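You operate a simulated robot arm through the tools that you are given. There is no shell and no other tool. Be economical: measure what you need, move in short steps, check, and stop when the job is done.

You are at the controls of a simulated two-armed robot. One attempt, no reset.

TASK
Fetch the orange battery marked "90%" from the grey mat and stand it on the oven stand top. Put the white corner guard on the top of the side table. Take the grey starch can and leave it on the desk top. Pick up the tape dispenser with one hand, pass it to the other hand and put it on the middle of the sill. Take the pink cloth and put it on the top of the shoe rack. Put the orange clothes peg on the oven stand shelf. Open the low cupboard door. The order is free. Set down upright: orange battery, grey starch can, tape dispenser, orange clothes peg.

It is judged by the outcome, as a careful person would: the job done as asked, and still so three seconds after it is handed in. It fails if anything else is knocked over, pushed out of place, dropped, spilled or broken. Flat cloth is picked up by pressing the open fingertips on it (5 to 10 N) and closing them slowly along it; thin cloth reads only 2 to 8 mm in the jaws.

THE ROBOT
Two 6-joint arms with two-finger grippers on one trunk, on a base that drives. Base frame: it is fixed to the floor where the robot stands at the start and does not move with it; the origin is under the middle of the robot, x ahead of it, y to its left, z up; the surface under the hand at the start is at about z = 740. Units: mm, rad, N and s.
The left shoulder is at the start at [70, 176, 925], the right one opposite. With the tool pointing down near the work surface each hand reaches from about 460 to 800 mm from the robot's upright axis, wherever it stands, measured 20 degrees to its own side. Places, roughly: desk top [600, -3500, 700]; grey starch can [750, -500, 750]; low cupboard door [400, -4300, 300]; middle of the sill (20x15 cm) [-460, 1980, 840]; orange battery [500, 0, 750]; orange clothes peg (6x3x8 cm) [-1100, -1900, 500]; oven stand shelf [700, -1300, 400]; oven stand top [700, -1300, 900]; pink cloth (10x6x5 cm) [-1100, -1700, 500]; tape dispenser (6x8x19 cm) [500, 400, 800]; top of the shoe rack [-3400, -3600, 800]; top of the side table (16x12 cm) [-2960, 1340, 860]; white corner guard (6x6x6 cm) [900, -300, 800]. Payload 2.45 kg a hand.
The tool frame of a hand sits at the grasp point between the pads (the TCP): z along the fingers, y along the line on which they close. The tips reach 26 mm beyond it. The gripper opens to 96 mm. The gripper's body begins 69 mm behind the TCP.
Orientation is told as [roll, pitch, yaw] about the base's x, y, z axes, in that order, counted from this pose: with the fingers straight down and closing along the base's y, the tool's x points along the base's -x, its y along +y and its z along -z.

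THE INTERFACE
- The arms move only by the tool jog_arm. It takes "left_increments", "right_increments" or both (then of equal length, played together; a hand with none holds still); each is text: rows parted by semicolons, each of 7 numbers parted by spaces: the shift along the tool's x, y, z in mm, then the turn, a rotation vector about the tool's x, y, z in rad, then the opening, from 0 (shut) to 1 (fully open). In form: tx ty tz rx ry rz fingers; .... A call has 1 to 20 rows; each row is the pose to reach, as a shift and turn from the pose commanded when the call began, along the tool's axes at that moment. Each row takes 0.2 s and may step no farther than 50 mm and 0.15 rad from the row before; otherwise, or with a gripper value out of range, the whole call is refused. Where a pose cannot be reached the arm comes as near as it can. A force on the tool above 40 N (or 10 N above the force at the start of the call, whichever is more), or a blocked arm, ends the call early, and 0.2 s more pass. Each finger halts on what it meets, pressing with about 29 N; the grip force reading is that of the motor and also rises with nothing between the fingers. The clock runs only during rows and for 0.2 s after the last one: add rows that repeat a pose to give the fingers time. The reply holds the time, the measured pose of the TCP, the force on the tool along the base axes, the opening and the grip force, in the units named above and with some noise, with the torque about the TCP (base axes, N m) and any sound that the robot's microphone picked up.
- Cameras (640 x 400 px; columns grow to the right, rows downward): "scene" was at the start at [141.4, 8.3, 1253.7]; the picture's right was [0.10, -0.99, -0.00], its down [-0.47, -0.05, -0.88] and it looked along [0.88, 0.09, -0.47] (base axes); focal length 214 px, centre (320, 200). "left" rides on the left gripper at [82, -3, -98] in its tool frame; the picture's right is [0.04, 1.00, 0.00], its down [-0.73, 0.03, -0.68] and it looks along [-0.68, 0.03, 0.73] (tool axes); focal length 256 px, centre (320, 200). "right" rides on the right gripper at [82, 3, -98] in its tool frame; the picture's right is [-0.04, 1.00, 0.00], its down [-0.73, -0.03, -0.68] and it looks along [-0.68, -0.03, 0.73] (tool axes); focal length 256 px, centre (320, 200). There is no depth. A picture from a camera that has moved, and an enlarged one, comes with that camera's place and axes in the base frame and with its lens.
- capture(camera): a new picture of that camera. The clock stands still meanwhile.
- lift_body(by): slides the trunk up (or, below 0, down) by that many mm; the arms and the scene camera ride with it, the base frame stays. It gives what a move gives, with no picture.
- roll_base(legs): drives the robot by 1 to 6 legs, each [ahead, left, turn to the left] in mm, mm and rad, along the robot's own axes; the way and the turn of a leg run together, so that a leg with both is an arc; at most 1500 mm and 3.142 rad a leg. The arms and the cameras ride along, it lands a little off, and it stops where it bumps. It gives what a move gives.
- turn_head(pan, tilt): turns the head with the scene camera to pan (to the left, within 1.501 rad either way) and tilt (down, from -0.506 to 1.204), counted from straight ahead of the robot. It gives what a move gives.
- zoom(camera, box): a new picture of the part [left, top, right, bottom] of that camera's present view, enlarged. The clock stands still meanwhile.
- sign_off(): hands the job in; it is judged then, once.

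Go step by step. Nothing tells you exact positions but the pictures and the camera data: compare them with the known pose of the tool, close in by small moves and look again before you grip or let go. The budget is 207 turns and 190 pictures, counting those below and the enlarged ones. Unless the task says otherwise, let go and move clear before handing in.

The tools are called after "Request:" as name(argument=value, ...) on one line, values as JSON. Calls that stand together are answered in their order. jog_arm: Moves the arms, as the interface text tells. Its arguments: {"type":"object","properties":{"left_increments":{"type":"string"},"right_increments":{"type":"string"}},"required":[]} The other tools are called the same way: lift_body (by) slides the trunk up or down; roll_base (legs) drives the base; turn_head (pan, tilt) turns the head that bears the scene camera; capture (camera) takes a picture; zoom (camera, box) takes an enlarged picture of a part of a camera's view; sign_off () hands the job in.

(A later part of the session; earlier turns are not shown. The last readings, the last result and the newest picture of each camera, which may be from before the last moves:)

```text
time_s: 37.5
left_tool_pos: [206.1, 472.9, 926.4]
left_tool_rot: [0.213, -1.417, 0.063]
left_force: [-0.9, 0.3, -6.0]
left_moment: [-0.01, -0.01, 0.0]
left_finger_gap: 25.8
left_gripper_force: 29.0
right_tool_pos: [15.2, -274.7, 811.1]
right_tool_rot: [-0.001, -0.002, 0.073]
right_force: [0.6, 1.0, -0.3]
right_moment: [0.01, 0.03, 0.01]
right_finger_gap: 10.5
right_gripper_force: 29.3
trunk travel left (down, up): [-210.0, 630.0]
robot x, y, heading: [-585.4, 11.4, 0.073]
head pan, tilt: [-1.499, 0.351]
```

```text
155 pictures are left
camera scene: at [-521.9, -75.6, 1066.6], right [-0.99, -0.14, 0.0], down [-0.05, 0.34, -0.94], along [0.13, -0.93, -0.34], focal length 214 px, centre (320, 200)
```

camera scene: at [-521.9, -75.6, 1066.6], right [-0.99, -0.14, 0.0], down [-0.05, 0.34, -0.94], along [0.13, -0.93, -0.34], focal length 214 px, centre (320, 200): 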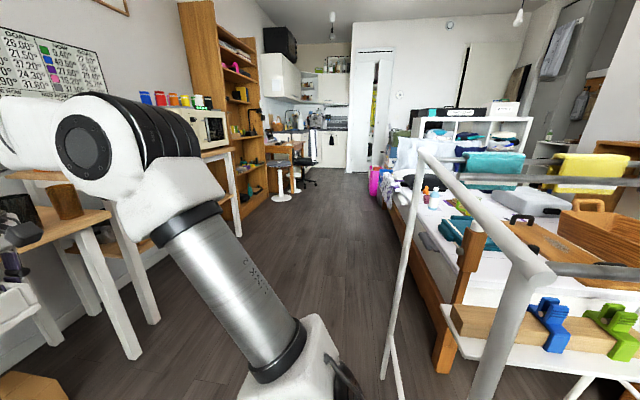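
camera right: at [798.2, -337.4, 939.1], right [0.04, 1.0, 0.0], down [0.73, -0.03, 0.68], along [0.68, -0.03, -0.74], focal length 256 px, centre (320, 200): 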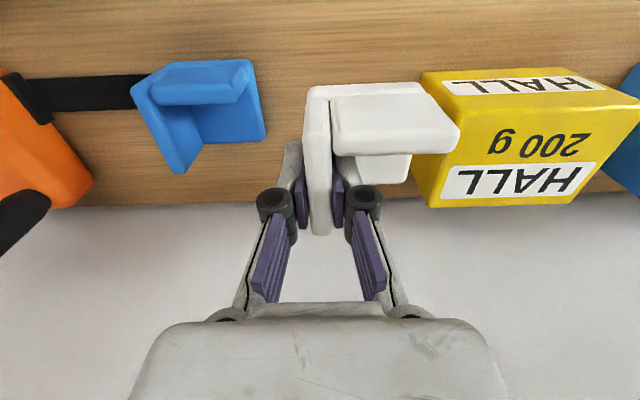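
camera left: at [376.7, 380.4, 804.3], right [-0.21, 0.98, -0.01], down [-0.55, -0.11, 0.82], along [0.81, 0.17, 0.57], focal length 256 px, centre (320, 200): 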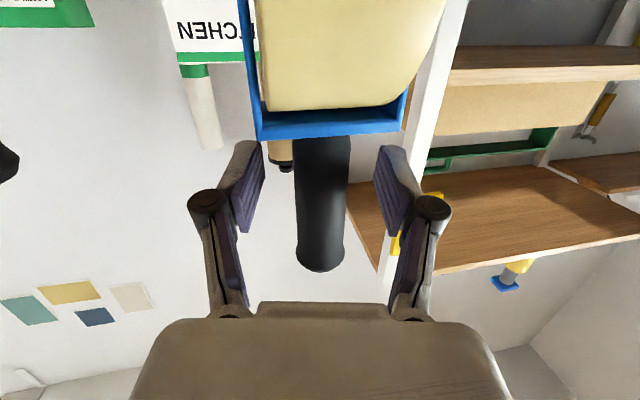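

I bumped a drying rack behind me; I must mind it. I ease forward, then turn left toward the window, and look.

Request:
roll_base(legs=[[150, 0, 0]])

Request:
capture(camera="scene")

Request:
roll_base(legs=[[0, 0, 1.5]])

Request:
turn_head(pan=1.2, tilt=0.35)

Request:
capture(camera="scene")

```text
time_s: 38.8
left_tool_pos: [356.2, 483.6, 925.8]
left_tool_rot: [0.213, -1.418, 0.062]
left_force: [1.0, 0.8, -5.4]
left_moment: [-0.01, 0.03, -0.04]
left_finger_gap: 26.0
left_gripper_force: 28.5
right_tool_pos: [166.7, -263.8, 809.9]
right_tool_rot: [0.0, 0.002, 0.071]
right_force: [1.1, -0.1, -0.3]
right_moment: [-0.02, 0.01, 0.0]
right_finger_gap: 10.4
right_gripper_force: 28.8
trunk travel left (down, up): [-210.0, 630.0]
robot x, y, heading: [-438.0, 23.4, 0.075]
head pan, tilt: [-1.499, 0.351]
```

```text
154 pictures are left
camera scene: at [-371.4, -64.8, 1066.4], right [-0.99, -0.14, 0.0], down [-0.05, 0.34, -0.94], along [0.13, -0.93, -0.34], focal length 214 px, centre (320, 200)
```

scene: 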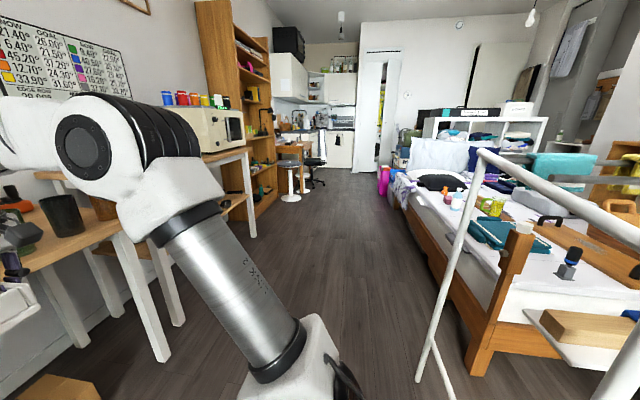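

```text
time_s: 42.9
left_tool_pos: [-835.5, 848.0, 926.9]
left_tool_rot: [0.212, -1.417, 1.559]
left_force: [-0.3, 0.8, -5.0]
left_moment: [-0.02, 0.01, -0.01]
left_finger_gap: 26.0
left_gripper_force: 28.7
right_tool_pos: [-102.8, 603.4, 811.9]
right_tool_rot: [0.0, 0.0, 1.566]
right_force: [-0.5, -0.4, -0.5]
right_moment: [-0.01, 0.0, 0.0]
right_finger_gap: 10.6
right_gripper_force: 29.3
trunk travel left (down, up): [-210.0, 630.0]
robot x, y, heading: [-435.6, 25.3, 1.564]
head pan, tilt: [-1.499, 0.351]
```

```text
time_s: 45.3
left_tool_pos: [-834.9, 847.5, 925.8]
left_tool_rot: [0.21, -1.417, 1.559]
left_force: [0.7, 0.2, -4.6]
left_moment: [-0.01, -0.02, 0.01]
left_finger_gap: 25.8
left_gripper_force: 29.1
right_tool_pos: [-104.3, 602.7, 812.2]
right_tool_rot: [0.001, 0.001, 1.565]
right_force: [0.3, 0.1, -0.8]
right_moment: [0.02, -0.01, -0.03]
right_finger_gap: 9.9
right_gripper_force: 29.0
trunk travel left (down, up): [-210.0, 630.0]
robot x, y, heading: [-435.6, 23.7, 1.563]
head pan, tilt: [1.201, 0.351]
```

```text
153 pictures are left
camera scene: at [-523.3, 108.3, 1066.5], right [0.37, 0.93, 0.0], down [0.32, -0.13, -0.94], along [-0.87, 0.34, -0.34], focal length 214 px, centre (320, 200)
```

scene: 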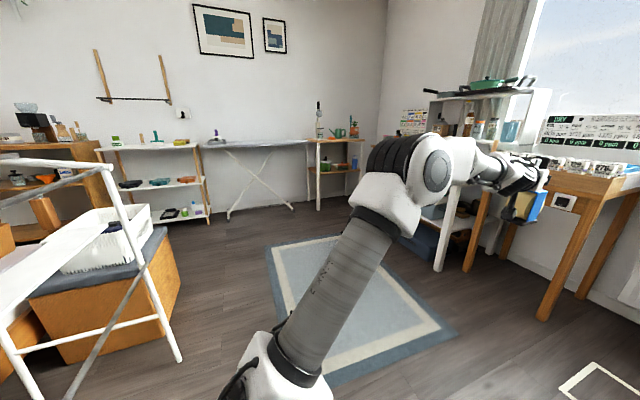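

The side table is the small one with the watering can at the far wall, next to the ironing board. I raise the trunk, move away from the rack, and turn to face that wall.

Request:
lift_body(by=200)

Request:
roll_base(legs=[[400, 0, 0], [0, 0, 1.57], [600, -300, 0]])

Request:
turn_head(pan=-0.2, tilt=0.45)

Request:
capture(camera="scene")

```text
time_s: 47.5
left_tool_pos: [-835.0, 848.9, 1125.1]
left_tool_rot: [0.213, -1.417, 1.559]
left_force: [0.0, 0.2, -5.5]
left_moment: [-0.02, 0.01, -0.02]
left_finger_gap: 26.2
left_gripper_force: 28.9
right_tool_pos: [-103.3, 604.6, 1012.1]
right_tool_rot: [0.0, 0.0, 1.568]
right_force: [0.6, -0.1, -0.7]
right_moment: [0.01, 0.01, 0.01]
right_finger_gap: 10.3
right_gripper_force: 28.7
trunk travel left (down, up): [-410.0, 430.0]
robot x, y, heading: [-433.7, 24.6, 1.568]
head pan, tilt: [1.201, 0.351]
```

```text
time_s: 57.1
left_tool_pos: [-1860.6, 325.8, 1125.7]
left_tool_rot: [0.214, -1.415, 3.129]
left_force: [0.9, 0.4, -5.7]
left_moment: [0.04, -0.01, 0.01]
left_finger_gap: 26.2
left_gripper_force: 28.6
right_tool_pos: [-1615.9, 1057.9, 1011.4]
right_tool_rot: [0.0, 0.0, 3.141]
right_force: [0.3, 0.2, -0.3]
right_moment: [0.01, 0.0, 0.0]
right_finger_gap: 10.5
right_gripper_force: 28.9
trunk travel left (down, up): [-410.0, 430.0]
robot x, y, heading: [-1036.5, 727.0, 3.132]
head pan, tilt: [1.201, 0.351]
```

```text
time_s: 58.6
left_tool_pos: [-1859.4, 325.0, 1126.0]
left_tool_rot: [0.211, -1.417, 3.129]
left_force: [0.0, -0.8, -3.8]
left_moment: [0.04, -0.07, -0.02]
left_finger_gap: 25.7
left_gripper_force: 28.9
right_tool_pos: [-1614.8, 1056.5, 1012.7]
right_tool_rot: [0.0, -0.001, 3.139]
right_force: [0.2, 0.0, -0.7]
right_moment: [0.0, -0.02, -0.02]
right_finger_gap: 10.3
right_gripper_force: 29.1
trunk travel left (down, up): [-410.0, 430.0]
robot x, y, heading: [-1038.9, 726.7, 3.136]
head pan, tilt: [-0.201, 0.45]
```

```text
152 pictures are left
camera scene: at [-1177.2, 741.5, 1257.2], right [0.2, 0.98, 0.0], down [0.43, -0.09, -0.9], along [-0.88, 0.18, -0.44], focal length 214 px, centre (320, 200)
```

scene: 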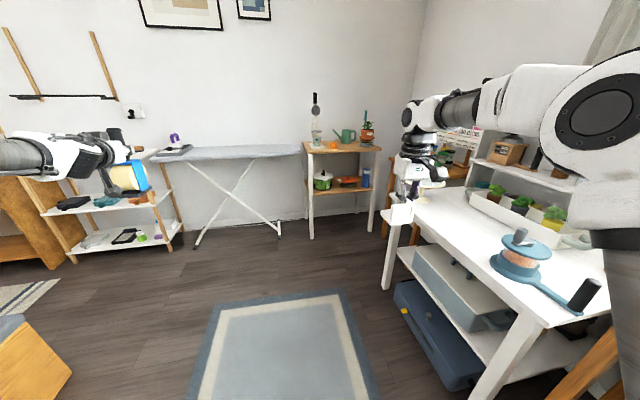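

Side table top is around x −2800..−3150, y 1000..1560. I retract the left hand a bit so it clears the wall, then drive up to the table.

Request:
jog_arm(left_increments="0 0 -35 0 0 0 0; 0 0 -70 0 0 0 0; 0 0 -100 0 0 0 0; 0 0 -100 0 0 0 0")

Request:
roll_base(legs=[[600, -150, 0], [500, -140, 0]])

Request:
turn_head(pan=-0.4, tilt=0.6)

Request:
capture(camera="scene")

Request:
capture(camera="right")

```text
time_s: 59.6
left_tool_pos: [-1764.7, 344.9, 1139.6]
left_tool_rot: [0.21, -1.415, 3.132]
left_force: [0.2, -0.4, -5.9]
left_moment: [0.01, 0.04, -0.01]
left_finger_gap: 26.1
left_gripper_force: 29.1
right_tool_pos: [-1616.1, 1057.3, 1010.0]
right_tool_rot: [0.0, 0.0, 3.139]
right_force: [-0.1, 0.0, -0.1]
right_moment: [0.01, -0.03, 0.0]
right_finger_gap: 10.4
right_gripper_force: 29.5
trunk travel left (down, up): [-410.0, 430.0]
robot x, y, heading: [-1034.2, 723.2, 3.134]
head pan, tilt: [-0.201, 0.45]
```

```text
time_s: 65.7
left_tool_pos: [-2855.5, 635.4, 1141.1]
left_tool_rot: [0.211, -1.417, 3.133]
left_force: [0.4, 0.9, -4.8]
left_moment: [0.01, -0.07, 0.04]
left_finger_gap: 26.3
left_gripper_force: 28.6
right_tool_pos: [-2710.9, 1347.4, 1011.6]
right_tool_rot: [-0.001, 0.0, -3.14]
right_force: [-0.7, -0.1, -0.1]
right_moment: [0.03, -0.05, -0.02]
right_finger_gap: 10.2
right_gripper_force: 29.0
trunk travel left (down, up): [-410.0, 430.0]
robot x, y, heading: [-2128.0, 1017.6, -3.135]
head pan, tilt: [-0.201, 0.45]
```

```text
time_s: 66.4
left_tool_pos: [-2854.8, 634.6, 1140.4]
left_tool_rot: [0.21, -1.417, 3.136]
left_force: [0.0, 0.0, -4.8]
left_moment: [0.0, -0.06, 0.01]
left_finger_gap: 26.3
left_gripper_force: 29.0
right_tool_pos: [-2709.7, 1348.4, 1011.1]
right_tool_rot: [0.0, 0.0, -3.139]
right_force: [0.4, 0.9, -0.2]
right_moment: [0.01, 0.01, 0.0]
right_finger_gap: 10.1
right_gripper_force: 29.3
trunk travel left (down, up): [-410.0, 430.0]
robot x, y, heading: [-2128.7, 1017.5, -3.139]
head pan, tilt: [-0.4, 0.6]
```

```text
151 pictures are left
camera scene: at [-2262.0, 1050.0, 1243.8], right [0.39, 0.92, 0.0], down [0.52, -0.22, -0.82], along [-0.76, 0.32, -0.57], focal length 214 px, centre (320, 200)
```

scene: 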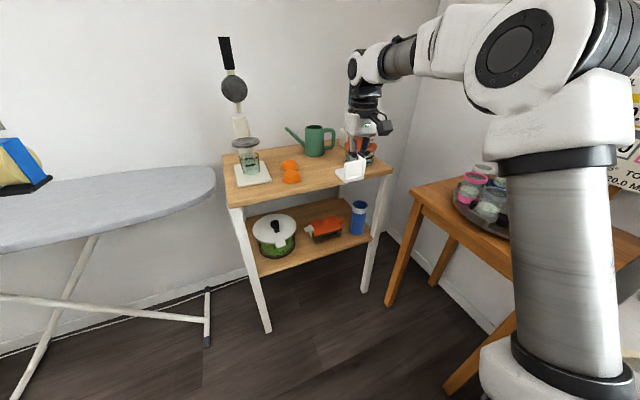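

```text
150 pictures are left
camera right: at [-2629.0, 1345.0, 1109.5], right [-0.04, -1.0, 0.0], down [-0.73, 0.03, 0.68], along [-0.68, 0.03, -0.73], focal length 256 px, centre (320, 200)
```

right: 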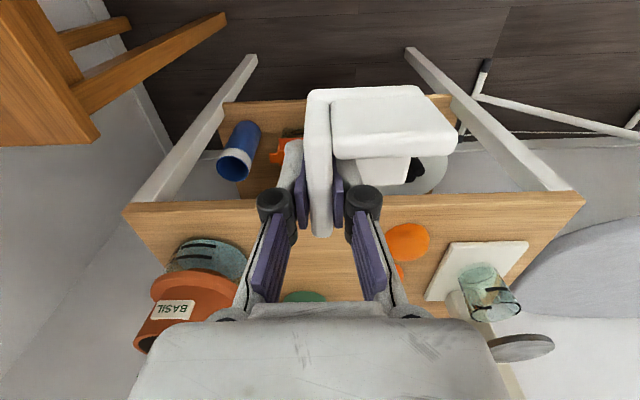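

There's a free spot in the table's middle, between the oranges and the pot, around [-2955, 1340]. I drive 160 mm closer.

Request:
roll_base(legs=[[160, -30, 0]])

Request:
jog_arm(right_increments="-40 5 20 0 0 0 0; -80 12 40 0 0 0 0; -80 12 60 0 0 0 0; -80 12 60 0 0 0 0")

Request:
capture(camera="right")

Request:
capture(camera="scene")

```text
time_s: 67.8
left_tool_pos: [-3016.9, 666.2, 1139.2]
left_tool_rot: [0.21, -1.416, 3.135]
left_force: [0.2, 0.5, -6.0]
left_moment: [0.03, -0.02, 0.02]
left_finger_gap: 25.9
left_gripper_force: 29.0
right_tool_pos: [-2871.1, 1377.6, 1010.2]
right_tool_rot: [0.001, 0.002, -3.139]
right_force: [0.1, 1.9, -0.2]
right_moment: [0.03, -0.02, 0.0]
right_finger_gap: 10.2
right_gripper_force: 28.6
trunk travel left (down, up): [-410.0, 430.0]
robot x, y, heading: [-2290.7, 1047.8, -3.143]
head pan, tilt: [-0.4, 0.6]
```

```text
time_s: 68.8
left_tool_pos: [-3016.7, 665.1, 1139.6]
left_tool_rot: [0.208, -1.415, 3.137]
left_force: [0.3, 0.4, -5.8]
left_moment: [0.0, -0.05, -0.03]
left_finger_gap: 26.1
left_gripper_force: 28.6
right_tool_pos: [-2952.1, 1364.3, 951.2]
right_tool_rot: [0.0, 0.002, -3.14]
right_force: [-0.1, -0.1, -0.3]
right_moment: [0.0, 0.0, -0.01]
right_finger_gap: 10.5
right_gripper_force: 29.0
trunk travel left (down, up): [-410.0, 430.0]
robot x, y, heading: [-2297.7, 1050.4, -3.141]
head pan, tilt: [-0.4, 0.6]
```

```text
149 pictures are left
camera right: at [-2871.0, 1361.8, 1048.5], right [-0.04, -1.0, 0.0], down [-0.73, 0.03, 0.68], along [-0.68, 0.03, -0.73], focal length 256 px, centre (320, 200)
```

right: 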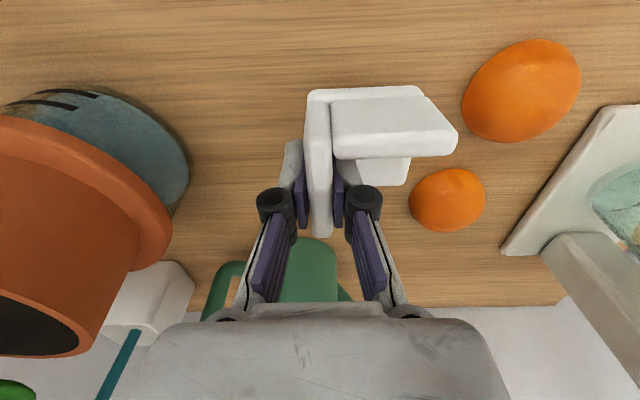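

```text
148 pictures are left
camera scene: at [-2423.7, 1079.9, 1243.6], right [0.39, 0.92, 0.0], down [0.52, -0.22, -0.82], along [-0.76, 0.32, -0.57], focal length 214 px, centre (320, 200)
```

scene: 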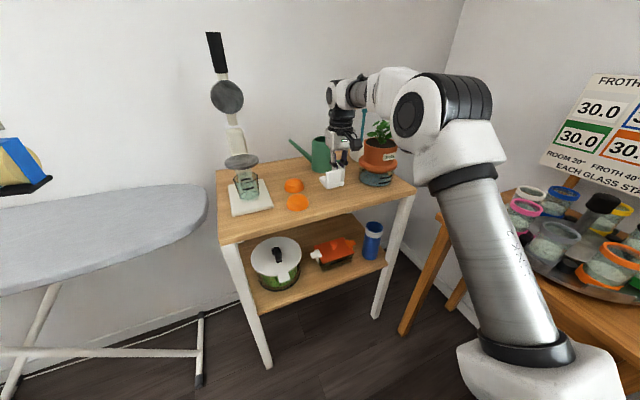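

Clearance is good. I lower the guard to just above the table, then feel for contact.

Request:
jog_arm(right_increments="-3 0 20 0 0 0 0; -5 0 38 0 0 0 0; -5 0 43 0 0 0 0; -5 0 45 0 0 0 0; -5 0 47 0 0 0 0")

Request:
zoom(camera="scene", box=[280, 120, 400, 220])

```text
time_s: 70.0
left_tool_pos: [-3015.9, 665.7, 1140.1]
left_tool_rot: [0.209, -1.417, 3.136]
left_force: [-0.6, 0.5, -5.4]
left_moment: [0.03, -0.02, 0.01]
left_finger_gap: 26.0
left_gripper_force: 28.4
right_tool_pos: [-2956.7, 1365.4, 905.6]
right_tool_rot: [-0.001, 0.0, -3.141]
right_force: [-0.2, -0.9, -0.1]
right_moment: [0.04, -0.01, 0.0]
right_finger_gap: 10.2
right_gripper_force: 29.2
trunk travel left (down, up): [-410.0, 430.0]
robot x, y, heading: [-2289.3, 1045.1, -3.139]
head pan, tilt: [-0.4, 0.6]
```

```text
4.00 times, centred on (340, 170) of scene
camera zoom: at [-2423.0, 1080.1, 1243.7], right [0.39, 0.92, 0.0], down [0.52, -0.22, -0.82], along [-0.76, 0.32, -0.57], focal length 858 px, centre (240, 320)
```

zoom: 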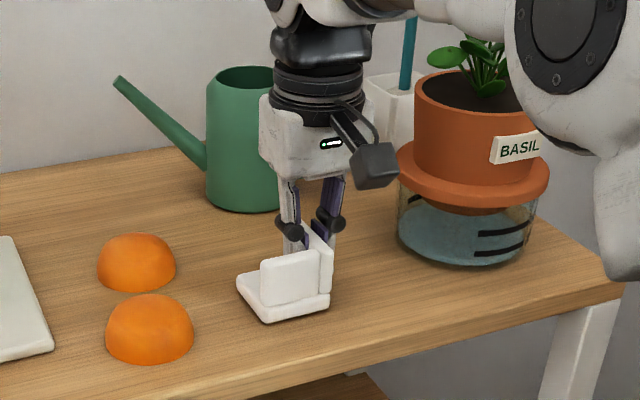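

Request:
jog_arm(right_increments="0 0 2 0 0 0 0; 0 0 4 0 0 0 0; 0 0 5.5 0 0 0 0")

```text
time_s: 70.8
left_tool_pos: [-3016.3, 665.5, 1142.3]
left_tool_rot: [0.205, -1.417, 3.141]
left_force: [0.8, 0.4, -4.4]
left_moment: [0.0, -0.05, -0.03]
left_finger_gap: 26.2
left_gripper_force: 29.2
right_tool_pos: [-2954.6, 1364.8, 902.3]
right_tool_rot: [-0.002, -0.004, -3.141]
right_force: [-4.5, 3.0, 20.7]
right_moment: [0.11, -0.47, 0.05]
right_finger_gap: 10.3
right_gripper_force: 29.3
trunk travel left (down, up): [-410.0, 430.0]
robot x, y, heading: [-2292.2, 1044.8, -3.138]
head pan, tilt: [-0.4, 0.6]
```

Contact with the table at TCP z≈902. Ease up, open, and rise clear.

Request:
jog_arm(right_increments="0 0 -2 0 0 0 0.05; 0 0 -2 0 0 0 0.2; 0 0 -2 0 0 0 0.4; 0 0 -2 0 0 0 0.4; 0 0 -30 0 0 0 0.4; 0 0 -75 0 0 0 0.4; 0 0 -110 0 0 0 0.4")

Request:
capture(camera="right")

```text
time_s: 72.5
left_tool_pos: [-3016.8, 666.6, 1140.2]
left_tool_rot: [0.21, -1.416, 3.135]
left_force: [0.2, 0.3, -4.8]
left_moment: [-0.01, -0.04, 0.01]
left_finger_gap: 26.1
left_gripper_force: 29.3
right_tool_pos: [-2956.8, 1364.9, 1009.9]
right_tool_rot: [-0.001, 0.001, -3.139]
right_force: [0.2, 0.1, 0.6]
right_moment: [0.01, -0.01, 0.0]
right_finger_gap: 38.6
right_gripper_force: 0.1
trunk travel left (down, up): [-410.0, 430.0]
robot x, y, heading: [-2287.4, 1046.1, -3.14]
head pan, tilt: [-0.4, 0.6]
```

```text
146 pictures are left
camera right: at [-2874.7, 1362.4, 1108.0], right [-0.04, -1.0, 0.0], down [-0.73, 0.03, 0.68], along [-0.68, 0.03, -0.73], focal length 256 px, centre (320, 200)
```

right: 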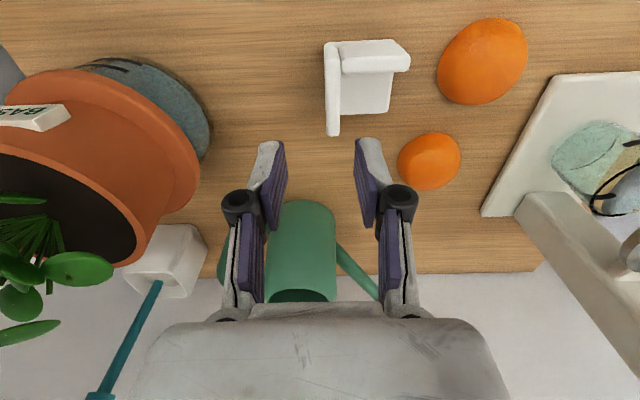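

The guard stands well on the side table. I back into open floor and bring the left hand with the tape to the robot's centre for the handover.

Request:
roll_base(legs=[[-300, 0, 0], [-450, 300, 0]])

Request:
jog_arm(left_increments="17.4 -38.3 -16 0 0 0 0; 34.8 -76.6 -32 0 0 0 0; 52 -115 -48 0 0 0 0; 69.6 -153 -64 0 0 0 0; 87 -191.5 -80 0 0 0 0; 104 -230 -96 0 0 0 0; 121.6 -268 -112 0 0 0 0; 139 -306 -128 0 0 0 0; 139 -306 -128 0 0 0 0")

Request:
turn_head(pan=0, tilt=0.4)

Request:
capture(camera="scene")

```text
time_s: 77.2
left_tool_pos: [-2262.6, 364.8, 1140.5]
left_tool_rot: [0.211, -1.418, 3.141]
left_force: [-0.5, 0.6, -5.0]
left_moment: [0.04, -0.04, -0.01]
left_finger_gap: 25.9
left_gripper_force: 28.9
right_tool_pos: [-2204.2, 1065.6, 1009.9]
right_tool_rot: [0.001, 0.001, -3.137]
right_force: [0.3, 0.9, 1.0]
right_moment: [0.0, 0.01, 0.01]
right_finger_gap: 38.3
right_gripper_force: 0.1
trunk travel left (down, up): [-410.0, 430.0]
robot x, y, heading: [-1539.3, 751.5, -3.133]
head pan, tilt: [-0.4, 0.6]
```

```text
time_s: 79.2
left_tool_pos: [-2230.3, 566.8, 1059.8]
left_tool_rot: [-0.147, -1.419, -2.773]
left_force: [-0.3, 0.8, -4.8]
left_moment: [-0.03, -0.02, 0.0]
left_finger_gap: 25.9
left_gripper_force: 29.1
left hand out of reach, approached as far as the arm can: row 6, 7, 8, 9
right_tool_pos: [-2204.7, 1066.9, 1009.6]
right_tool_rot: [0.0, -0.001, -3.137]
right_force: [-0.2, -0.7, -1.5]
right_moment: [-0.01, -0.02, 0.01]
right_finger_gap: 38.7
right_gripper_force: 0.1
trunk travel left (down, up): [-410.0, 430.0]
robot x, y, heading: [-1539.7, 749.4, -3.138]
head pan, tilt: [-0.4, 0.6]
```

```text
time_s: 80.1
left_tool_pos: [-2230.1, 565.6, 1056.2]
left_tool_rot: [-0.139, -1.413, -2.784]
left_force: [-0.7, 0.1, -5.3]
left_moment: [0.01, -0.04, 0.0]
left_finger_gap: 26.2
left_gripper_force: 29.3
right_tool_pos: [-2204.6, 1066.8, 1009.4]
right_tool_rot: [0.001, 0.001, -3.136]
right_force: [0.3, -0.4, -0.1]
right_moment: [0.01, 0.03, 0.03]
right_finger_gap: 38.4
right_gripper_force: 0.0
trunk travel left (down, up): [-410.0, 430.0]
robot x, y, heading: [-1534.7, 751.6, -3.142]
head pan, tilt: [0.0, 0.4]
```

```text
145 pictures are left
camera scene: at [-1681.6, 747.9, 1261.9], right [0.0, 1.0, 0.0], down [0.39, 0.0, -0.92], along [-0.92, 0.0, -0.39], focal length 214 px, centre (320, 200)
```

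scene: 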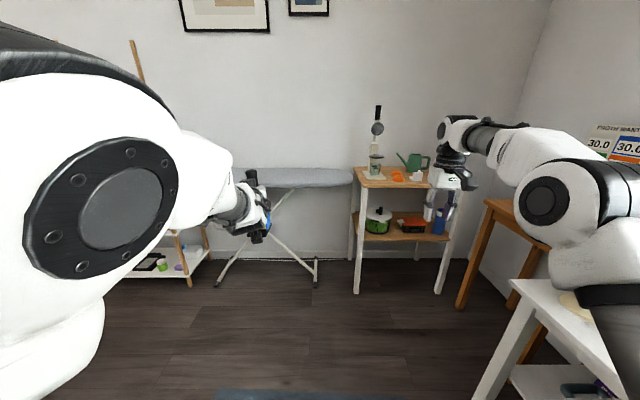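

The left hand stopped near centre-left; pointing it inward should let it come further to the middle and lower.

Request:
jog_arm(left_increments="22 -23 -14 0.12 0 0 0; 44 -46 -28 0.24 0 0 0; 67 -69 -42 0.36 0 0 0; 89 -92 -56 0.48 0 0 0; 111 -115 -70 0.6 0 0 0; 111 -115 -70 0.6 0 0 0")

Request:
capture(camera="scene")

```text
time_s: 81.1
left_tool_pos: [-2344.5, 636.3, 1045.4]
left_tool_rot: [0.221, -1.399, 2.907]
left_force: [-1.5, -0.6, -8.9]
left_moment: [0.04, 0.15, -0.01]
left_finger_gap: 26.6
left_gripper_force: 29.3
left hand out of reach, approached as far as the arm can: row 1, 2, 3, 4
right_tool_pos: [-2210.9, 1063.9, 1001.5]
right_tool_rot: [-0.001, 0.012, -3.135]
right_force: [-1.2, -0.2, 0.5]
right_moment: [0.01, -0.1, -0.02]
right_finger_gap: 38.2
right_gripper_force: 0.1
trunk travel left (down, up): [-410.0, 430.0]
robot x, y, heading: [-1539.8, 749.8, -3.134]
head pan, tilt: [0.0, 0.4]
stopped in row 4 (left hand): the force on the tool passed its limit at 60 N (the readings are from after the stop); the commanded pose is now the measured one
```

```text
144 pictures are left
camera scene: at [-1689.9, 747.3, 1260.8], right [-0.01, 1.0, 0.0], down [0.4, 0.0, -0.92], along [-0.92, -0.01, -0.4], focal length 214 px, centre (320, 200)
```

scene: 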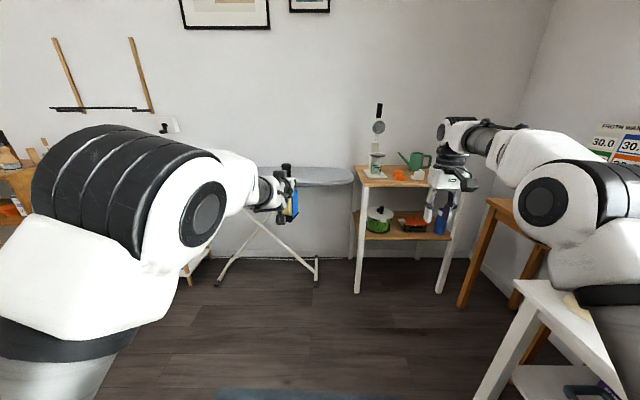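

The arm swung to a different configuration with a jolt; check the dispenser in its grip.

Request:
zoom(camera="scene", box=[220, 140, 340, 240])

Request:
capture(camera="left")

```text
4.00 times, centred on (280, 190) of scene
camera zoom: at [-1689.9, 747.3, 1260.8], right [-0.01, 1.0, 0.0], down [0.4, 0.0, -0.92], along [-0.92, -0.01, -0.4], focal length 858 px, centre (480, 240)
```

zoom: 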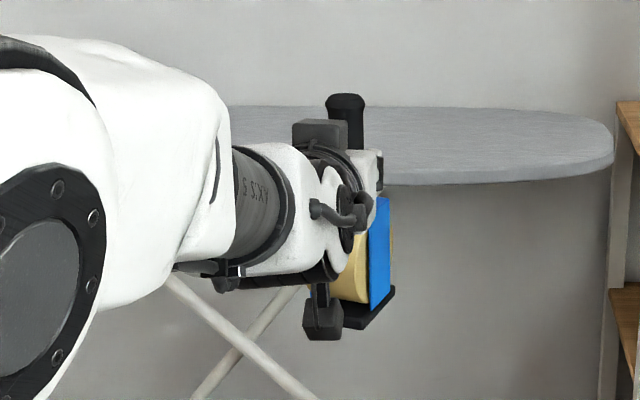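

```text
142 pictures are left
camera left: at [-2232.5, 636.1, 980.9], right [-0.01, -1.0, 0.0], down [0.55, -0.01, 0.84], along [-0.84, 0.01, 0.55], focal length 256 px, centre (320, 200)
```

left: 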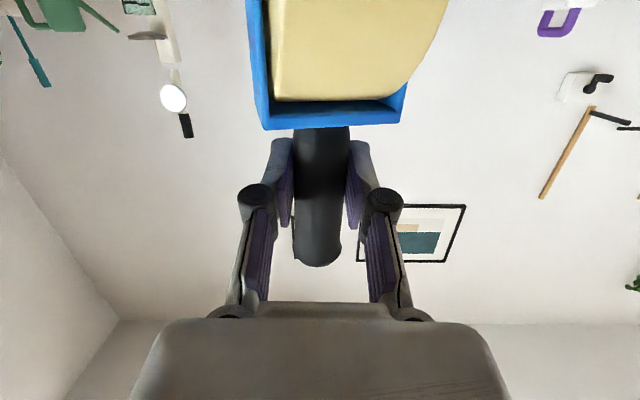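

Grip intact, dispenser upright. I pull the left hand slowly back toward the centre.

Request:
jog_arm(left_increments="4 -5 -10 0 0 0 0; 8 -10 -20 0 0 0 0; 12 -15 -30 0 0 0 0; 17 -20 -41 0 0 0 0; 21 -25 -51 0 0 0 0; 26 -30 -61 0 0 0 0; 30 -35 -72 0 0 0 0; 34 -40 -82 0 0 0 0; 39 -45 -92 0 0 0 0; 43 -50 -102 0 0 0 0; 47 -55 -112 0 0 0 0; 52 -60 -123 0 0 0 0")

Request:
capture(camera="scene")

```text
time_s: 83.9
left_tool_pos: [-2318.6, 627.0, 1064.2]
left_tool_rot: [-0.224, -1.408, -2.886]
left_force: [0.0, 0.1, -5.1]
left_moment: [-0.01, -0.04, 0.0]
left_finger_gap: 26.3
left_gripper_force: 28.9
left hand out of reach, approached as far as the arm can: row 2, 3, 4, 5, 6, 7, 8, 9, 10, 11, 12
right_tool_pos: [-2205.0, 1064.6, 1007.6]
right_tool_rot: [0.0, 0.004, -3.135]
right_force: [-0.5, -0.1, 0.0]
right_moment: [-0.02, 0.04, 0.02]
right_finger_gap: 38.4
right_gripper_force: 0.1
trunk travel left (down, up): [-410.0, 430.0]
robot x, y, heading: [-1537.9, 746.5, -3.138]
head pan, tilt: [0.0, 0.4]
stopped in row 12 (left hand): the arm was blocked; the commanded pose is now the measured one
```

```text
141 pictures are left
camera scene: at [-1682.1, 747.0, 1261.9], right [-0.01, 1.0, 0.0], down [0.39, 0.0, -0.92], along [-0.92, -0.01, -0.39], focal length 214 px, centre (320, 200)
```

scene: 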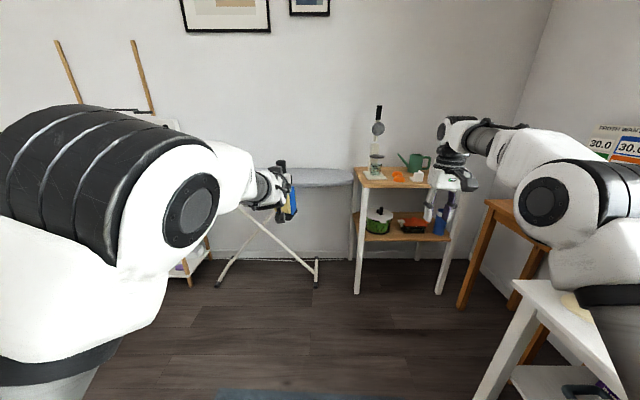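

The wrist can't go fully horizontal nearer in. I'll let the hand pitch down somewhat (dispenser leaning forward ~25°) while bringing it to centre; the right hand can fix the tilt at placing.

Request:
jog_arm(left_increments="0 0 0 0 0.08 0 0; 5 -3 -8 0 0.16 0 0; 15 -8 -20 0 0.24 0 0; 25 -13 -35 0 0.32 0 0; 35 -18 -50 0 0.40 0 0; 48 -24 -65 0 0.45 0 0; 60 -30 -82 0 0.45 0 0; 72 -36 -98 0 0.45 0 0; 84 -42 -114 0 0.45 0 0; 95 -47 -128 0 0.45 0 0; 95 -47 -128 0 0.45 0 0")

Request:
capture(camera="scene")

```text
time_s: 86.3
left_tool_pos: [-2206.8, 621.5, 1004.2]
left_tool_rot: [-0.138, -0.949, -2.981]
left_force: [0.4, -0.6, -5.8]
left_moment: [0.0, 0.14, 0.01]
left_finger_gap: 26.1
left_gripper_force: 29.3
left hand out of reach, approached as far as the arm can: row 3, 4, 7, 8, 9, 10, 11
right_tool_pos: [-2204.0, 1064.4, 1007.5]
right_tool_rot: [0.0, 0.003, -3.134]
right_force: [-0.2, 0.8, 0.0]
right_moment: [0.0, 0.01, -0.02]
right_finger_gap: 38.8
right_gripper_force: 0.1
trunk travel left (down, up): [-410.0, 430.0]
robot x, y, heading: [-1536.2, 750.6, -3.132]
head pan, tilt: [0.0, 0.4]
```

```text
140 pictures are left
camera scene: at [-1682.1, 747.6, 1261.9], right [-0.01, 1.0, 0.0], down [0.39, 0.0, -0.92], along [-0.92, -0.01, -0.39], focal length 214 px, centre (320, 200)
```

scene: 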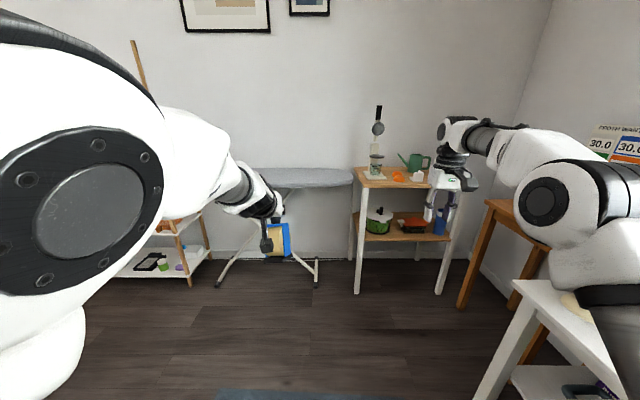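

The dispenser leans forward about 27° and is firmly held. Bring it further toward the robot's middle.

Request:
jog_arm(left_increments="5 -16 -5 0 0 0 0; 10 -32 -10 0 0 0 0; 16 -48 -14 0 0 0 0; 21 -64 -19 0 0 0 0; 26 -80 -24 0 0 0 0; 32 -96 -28 0 0 0 0; 37 -110 -33 0 0 0 0; 37 -110 -33 0 0 0 0")

Request:
capture(camera="scene")

Request:
capture(camera="left")

```text
time_s: 88.1
left_tool_pos: [-2211.1, 626.5, 1023.4]
left_tool_rot: [-0.14, -0.96, -2.979]
left_force: [0.0, -0.1, -5.2]
left_moment: [-0.03, 0.12, 0.0]
left_finger_gap: 26.0
left_gripper_force: 29.4
left hand out of reach, approached as far as the arm can: row 1, 2, 3, 4, 5, 6, 7, 8
right_tool_pos: [-2206.2, 1064.6, 1008.9]
right_tool_rot: [0.001, 0.004, -3.134]
right_force: [0.8, 1.0, -0.1]
right_moment: [0.01, -0.01, 0.0]
right_finger_gap: 38.2
right_gripper_force: 0.1
trunk travel left (down, up): [-410.0, 430.0]
robot x, y, heading: [-1537.3, 749.2, -3.138]
head pan, tilt: [0.0, 0.4]
```

```text
139 pictures are left
camera scene: at [-1681.9, 747.4, 1261.9], right [-0.01, 1.0, 0.0], down [0.39, 0.0, -0.92], along [-0.92, -0.01, -0.39], focal length 214 px, centre (320, 200)
```

scene: 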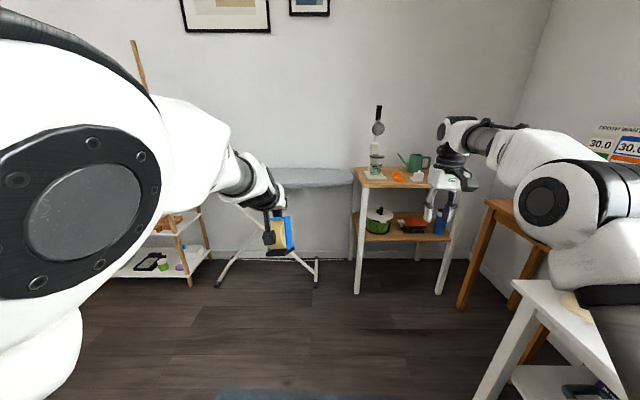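

```text
138 pictures are left
camera left: at [-2085.8, 638.3, 1013.6], right [0.07, -0.99, -0.11], down [0.14, -0.1, 0.98], along [-0.99, -0.09, 0.14], focal length 256 px, centre (320, 200)
```

left: 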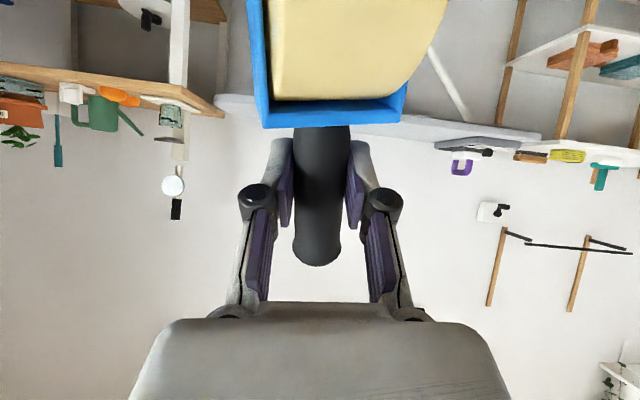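

I'll yaw the left hand inward while moving it right, following the forearm.

Request:
jog_arm(left_increments="0 -5 0 0.1 0 0.07 0; 2 -12 0 0.2 0 0.14 0; 6 -20 -2 0.3 0 0.21 0; 11 -35 -3 0.41 0 0.288 0; 17 -50 -5 0.41 0 0.288 0; 22 -66 -7 0.41 0 0.288 0; 28 -83 -9 0.41 0 0.288 0; 34 -100 -11 0.41 0 0.288 0; 34 -100 -11 0.41 0 0.288 0")

Request:
capture(camera="scene")

```text
time_s: 90.1
left_tool_pos: [-2201.3, 705.6, 1016.4]
left_tool_rot: [-0.13, -1.002, 2.8]
left_force: [0.9, -0.7, -5.5]
left_moment: [0.05, 0.15, -0.03]
left_finger_gap: 26.1
left_gripper_force: 28.7
left hand out of reach, approached as far as the arm can: row 7, 8, 9
right_tool_pos: [-2204.9, 1064.8, 1008.2]
right_tool_rot: [-0.001, 0.004, -3.135]
right_force: [-0.3, 0.8, 0.5]
right_moment: [0.03, 0.0, 0.04]
right_finger_gap: 38.3
right_gripper_force: 0.0
trunk travel left (down, up): [-410.0, 430.0]
robot x, y, heading: [-1538.6, 747.5, -3.132]
head pan, tilt: [0.0, 0.4]
```

```text
137 pictures are left
camera scene: at [-1682.0, 747.4, 1261.9], right [-0.01, 1.0, 0.0], down [0.39, 0.0, -0.92], along [-0.92, -0.01, -0.39], focal length 214 px, centre (320, 200)
```

scene: 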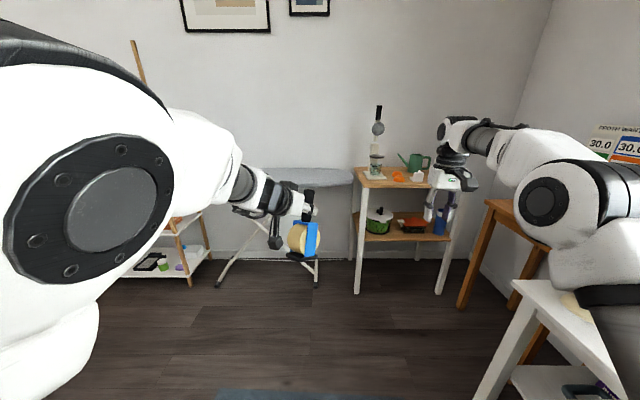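

Works. One more such step inward.

Request:
jog_arm(left_increments="2 -14 -1 0.08 0 0.05 0; 4 -28 -2 0.16 0.01 0.10 0; 6 -42 -3 0.25 0.02 0.16 0; 8 -57 -4 0.25 0.02 0.16 0; 9 -71 -5 0.25 0.02 0.16 0; 9 -71 -5 0.25 0.02 0.16 0")

Request:
capture(camera="left")

Request:
turn_head(pan=0, tilt=0.55)

Request:
zoom(camera="scene", box=[200, 80, 520, 280])

```text
time_s: 91.5
left_tool_pos: [-2172.4, 748.5, 1014.1]
left_tool_rot: [-0.127, -1.0, 2.5]
left_force: [0.1, -0.3, -5.7]
left_moment: [0.07, 0.11, 0.0]
left_finger_gap: 26.1
left_gripper_force: 29.3
left hand out of reach, approached as far as the arm can: row 4, 5, 6
right_tool_pos: [-2205.9, 1066.1, 1008.4]
right_tool_rot: [0.001, 0.004, -3.135]
right_force: [0.6, -0.1, 0.0]
right_moment: [-0.04, -0.04, -0.03]
right_finger_gap: 38.4
right_gripper_force: 0.0
trunk travel left (down, up): [-410.0, 430.0]
robot x, y, heading: [-1537.7, 751.2, -3.134]
head pan, tilt: [0.0, 0.4]
```

```text
136 pictures are left
camera left: at [-2077.3, 666.7, 1000.0], right [-0.66, -0.74, -0.1], down [0.06, -0.19, 0.98], along [-0.75, 0.64, 0.18], focal length 256 px, centre (320, 200)
```

left: 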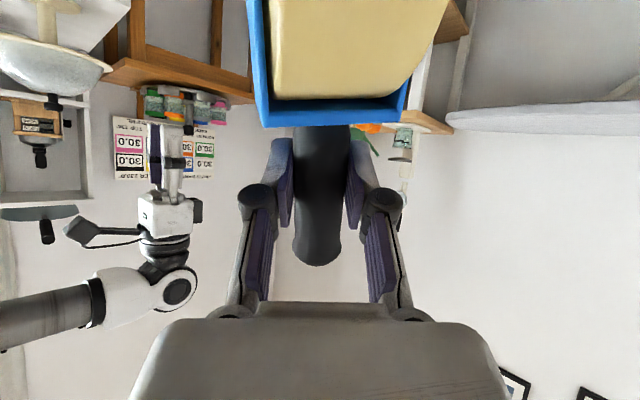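

```text
time_s: 92.2
left_tool_pos: [-2173.6, 748.8, 1014.3]
left_tool_rot: [-0.131, -0.998, 2.505]
left_force: [0.0, 0.0, -4.1]
left_moment: [0.07, 0.13, 0.01]
left_finger_gap: 26.1
left_gripper_force: 28.8
right_tool_pos: [-2205.0, 1064.9, 1007.0]
right_tool_rot: [0.0, 0.002, -3.136]
right_force: [0.2, -0.4, -0.2]
right_moment: [-0.01, 0.02, -0.02]
right_finger_gap: 38.6
right_gripper_force: 0.0
trunk travel left (down, up): [-410.0, 430.0]
robot x, y, heading: [-1543.8, 746.9, -3.136]
head pan, tilt: [0.0, 0.55]
```

```text
2.00 times, centred on (360, 180) of scene
camera zoom: at [-1679.1, 747.6, 1248.3], right [-0.01, 1.0, 0.0], down [0.52, 0.0, -0.85], along [-0.85, -0.01, -0.52], focal length 429 px, centre (240, 240)
```

zoom: 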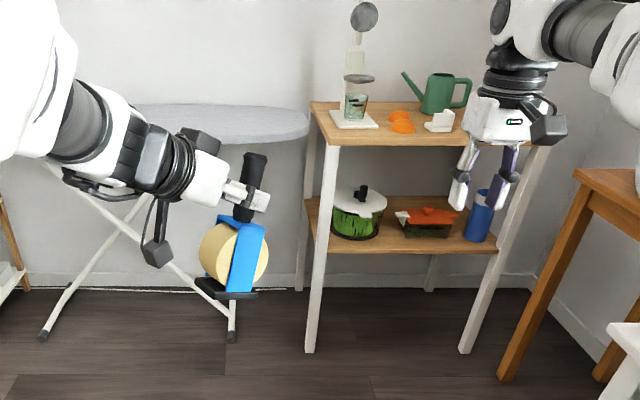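

The handle is now at robot centre. Try pitching the left hand up in place so the dispenser becomes vertical again.

Request:
jog_arm(left_increments="0 0 0 0 -0.1 0 0; 0 0 0 0 -0.2 0 0; 0 0 0 0 -0.3 0 0; 0 0 0 0 -0.4 0 0; 0 0 0 0 -0.4 0 0")

```text
time_s: 93.6
left_tool_pos: [-2176.4, 738.4, 1023.7]
left_tool_rot: [-0.425, -1.403, 2.817]
left_force: [0.2, 0.1, -4.7]
left_moment: [-0.09, -0.04, -0.02]
left_finger_gap: 26.0
left_gripper_force: 29.3
left hand out of reach, approached as far as the arm can: row 3, 4, 5
right_tool_pos: [-2206.1, 1063.9, 1007.6]
right_tool_rot: [0.0, 0.003, -3.134]
right_force: [0.3, 0.1, -0.2]
right_moment: [-0.01, 0.02, 0.0]
right_finger_gap: 38.2
right_gripper_force: 0.1
trunk travel left (down, up): [-410.0, 430.0]
robot x, y, heading: [-1539.2, 747.1, -3.137]
head pan, tilt: [0.0, 0.55]
stopped in row 5 (left hand): the arm was blocked; the commanded pose is now the measured one
```

Nearly level now. Check the axes and scene.

Request:
capture(camera="left")

Request:
zoom(camera="scene", box=[200, 80, 520, 280])

```text
134 pictures are left
camera left: at [-2090.3, 671.5, 959.4], right [-0.67, -0.74, -0.11], down [0.35, -0.44, 0.82], along [-0.65, 0.51, 0.56], focal length 256 px, centre (320, 200)
```

left: 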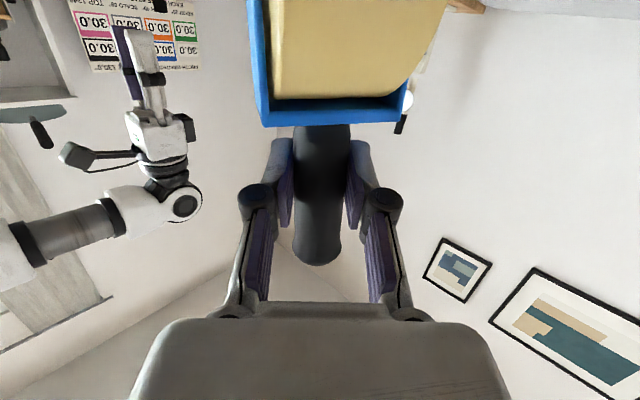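

```text
2.00 times, centred on (360, 180) of scene
camera zoom: at [-1679.3, 747.2, 1248.2], right [-0.01, 1.0, 0.0], down [0.52, 0.0, -0.85], along [-0.85, -0.01, -0.52], focal length 429 px, centre (240, 240)
```

zoom: 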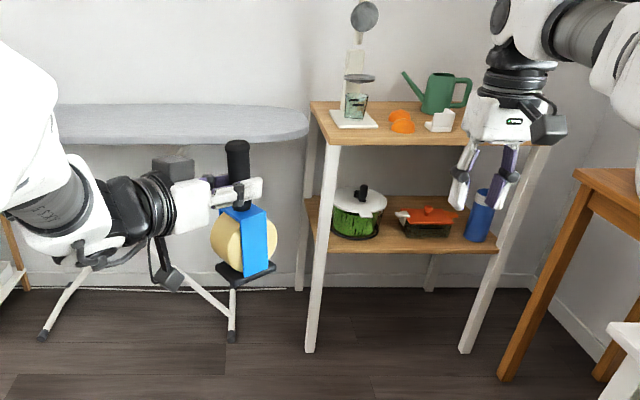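

The dispenser is within 8° of vertical at robot centre. Now bring the right hand, turned 45°, high and beside the handle.

Request:
jog_arm(right_increments="0 0 -40 0 0 -0.12 0.55; 0 0 -80 0 0 -0.24 0.55; 5 30 -112 0 0 -0.36 0.55; 8 70 -122 0 0 -0.48 0.55; 11 110 -122 0 0 -0.6 0.55; 14 150 -122 0 0 -0.7 0.55; 17 190 -122 0 0 -0.78 0.55; 20 225 -122 0 0 -0.78 0.55; 20 225 -122 0 0 -0.78 0.55")

Request:
capture(camera="right")

Request:
capture(camera="scene")

```text
time_s: 95.6
left_tool_pos: [-2174.9, 738.8, 1023.6]
left_tool_rot: [-0.42, -1.405, 2.812]
left_force: [0.5, -0.2, -5.0]
left_moment: [-0.07, -0.04, 0.03]
left_finger_gap: 26.2
left_gripper_force: 29.1
right_tool_pos: [-2159.2, 858.9, 1110.9]
right_tool_rot: [0.001, 0.003, -2.355]
right_force: [-0.2, 0.3, 0.2]
right_moment: [0.01, 0.01, -0.05]
right_finger_gap: 52.6
right_gripper_force: 0.0
right hand out of reach, approached as far as the arm can: row 2, 3, 4, 5, 6, 7, 8, 9
trunk travel left (down, up): [-410.0, 430.0]
robot x, y, heading: [-1538.6, 749.3, -3.132]
head pan, tilt: [0.0, 0.55]
```

```text
132 pictures are left
camera right: at [-2099.1, 914.8, 1209.1], right [0.68, -0.73, 0.0], down [-0.54, -0.5, 0.68], along [-0.5, -0.46, -0.74], focal length 256 px, centre (320, 200)
```

right: 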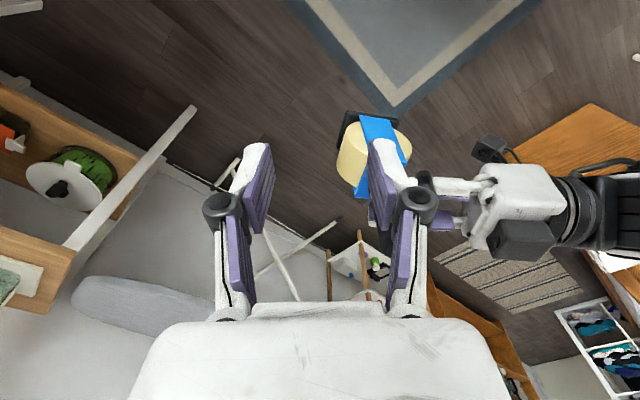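

```text
131 pictures are left
camera scene: at [-1678.7, 747.6, 1248.3], right [-0.01, 1.0, 0.0], down [0.52, 0.0, -0.85], along [-0.85, -0.01, -0.52], focal length 214 px, centre (320, 200)
```

scene: 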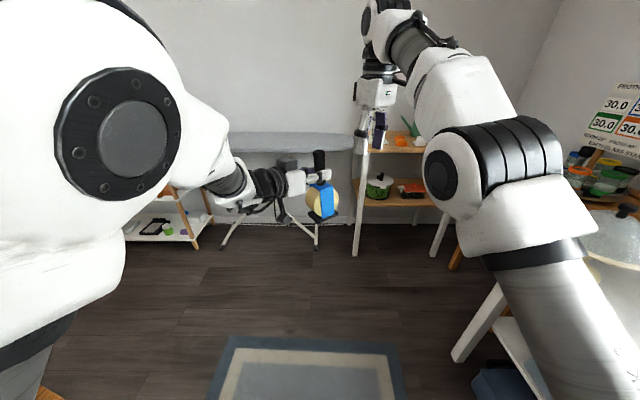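

The right hand's height is limited, so I'll slide it in sideways, straddling the handle top from the front-right.

Request:
jog_arm(right_increments="-13 24 4 0 0 0 0.6; -20 48 9 0 0 0 0.6; -30 73 13 0 0 0 0.6; -40 73 13 0 0 0 0.6; -40 73 13 0 0 0 0.6")

Request:
capture(camera="right")

Request:
capture(camera="left")

```text
time_s: 96.8
left_tool_pos: [-2174.7, 739.1, 1024.2]
left_tool_rot: [-0.419, -1.405, 2.812]
left_force: [-0.7, 0.5, -4.8]
left_moment: [-0.04, -0.03, -0.03]
left_finger_gap: 26.2
left_gripper_force: 28.9
right_tool_pos: [-2134.0, 779.9, 1097.9]
right_tool_rot: [0.005, 0.002, -2.356]
right_force: [1.0, -0.5, -0.2]
right_moment: [0.0, 0.01, -0.01]
right_finger_gap: 58.1
right_gripper_force: 0.0
trunk travel left (down, up): [-410.0, 430.0]
robot x, y, heading: [-1541.2, 749.9, -3.134]
head pan, tilt: [0.0, 0.55]
```

```text
130 pictures are left
camera right: at [-2075.3, 836.0, 1196.1], right [0.68, -0.74, 0.0], down [-0.54, -0.5, 0.68], along [-0.5, -0.46, -0.74], focal length 256 px, centre (320, 200)
```

right: 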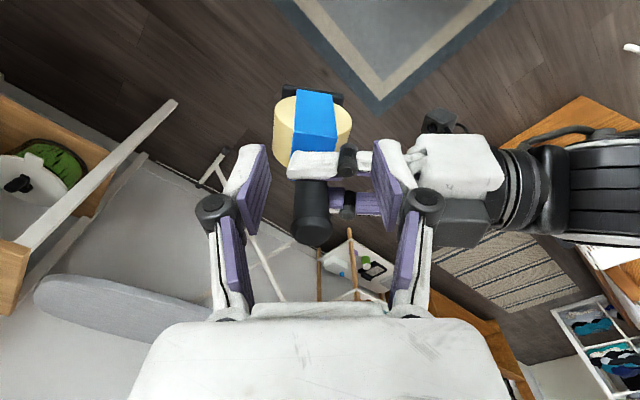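

```text
129 pictures are left
camera left: at [-2089.7, 671.8, 959.9], right [-0.67, -0.74, -0.11], down [0.36, -0.44, 0.82], along [-0.65, 0.51, 0.56], focal length 256 px, centre (320, 200)
```

left: 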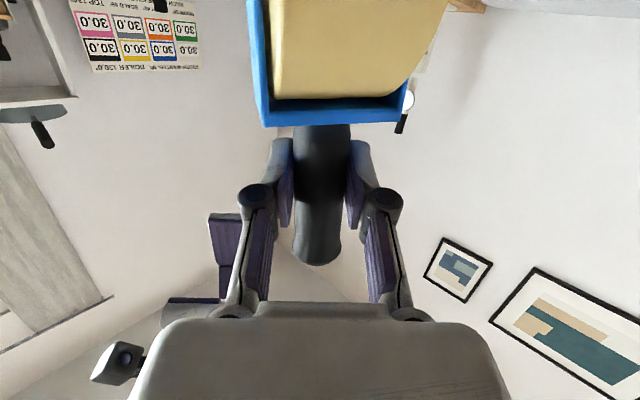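

The handle is centred between the right fingers to within 5 mm. Slide in around its top.

Request:
jog_arm(right_increments="-15 -5 0 0 0 0 0.6; -30 -5 0 0 0 0 0.6; -45 -5 0 0 0 0 0.6; -62 -5 0 0 0 0 0.6; -62 -5 0 0 0 0 0.6")

Request:
capture(camera="right")

Request:
capture(camera="left")

Request:
zoom(camera="scene", box=[240, 80, 400, 240])

```text
time_s: 98.0
left_tool_pos: [-2176.8, 737.6, 1024.9]
left_tool_rot: [-0.422, -1.404, 2.814]
left_force: [-0.4, 0.3, -5.8]
left_moment: [-0.06, -0.01, -0.04]
left_finger_gap: 26.1
left_gripper_force: 29.6
right_tool_pos: [-2149.2, 764.7, 1080.5]
right_tool_rot: [0.001, -0.003, -2.355]
right_force: [-0.2, -0.5, 0.8]
right_moment: [0.03, 0.03, 0.01]
right_finger_gap: 57.4
right_gripper_force: 0.1
right hand out of reach, approached as far as the arm can: row 1, 2, 3, 4, 5
trunk travel left (down, up): [-410.0, 430.0]
robot x, y, heading: [-1539.0, 750.8, -3.13]
head pan, tilt: [0.0, 0.55]
```

```text
128 pictures are left
camera right: at [-2089.9, 821.4, 1179.7], right [0.68, -0.73, 0.0], down [-0.54, -0.5, 0.68], along [-0.5, -0.46, -0.73], focal length 256 px, centre (320, 200)
```

right: 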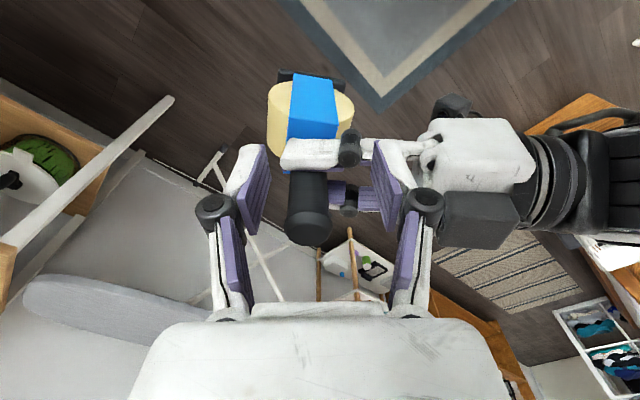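

```text
127 pictures are left
camera left: at [-2090.3, 671.9, 959.5], right [-0.67, -0.74, -0.11], down [0.35, -0.44, 0.82], along [-0.65, 0.51, 0.56], focal length 256 px, centre (320, 200)
```

left: 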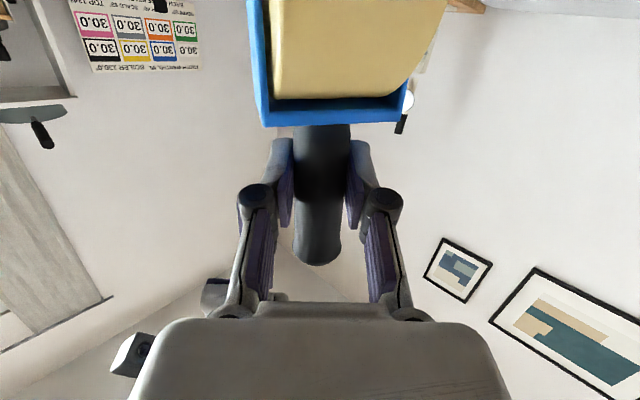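

```text
2.50 times, centred on (320, 160) of scene
camera zoom: at [-1679.1, 747.4, 1248.2], right [-0.01, 1.0, 0.0], down [0.52, 0.0, -0.85], along [-0.85, -0.01, -0.52], focal length 536 px, centre (320, 300)
```

zoom: 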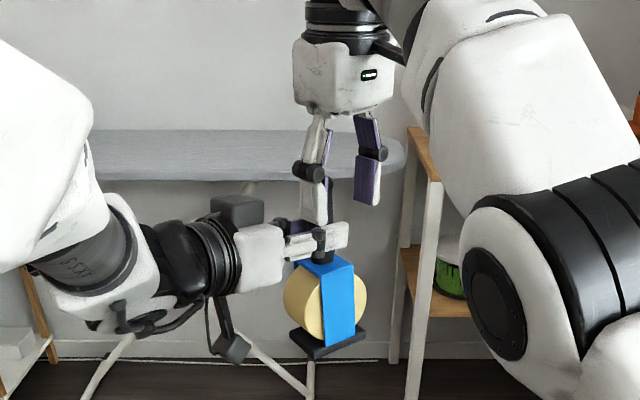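

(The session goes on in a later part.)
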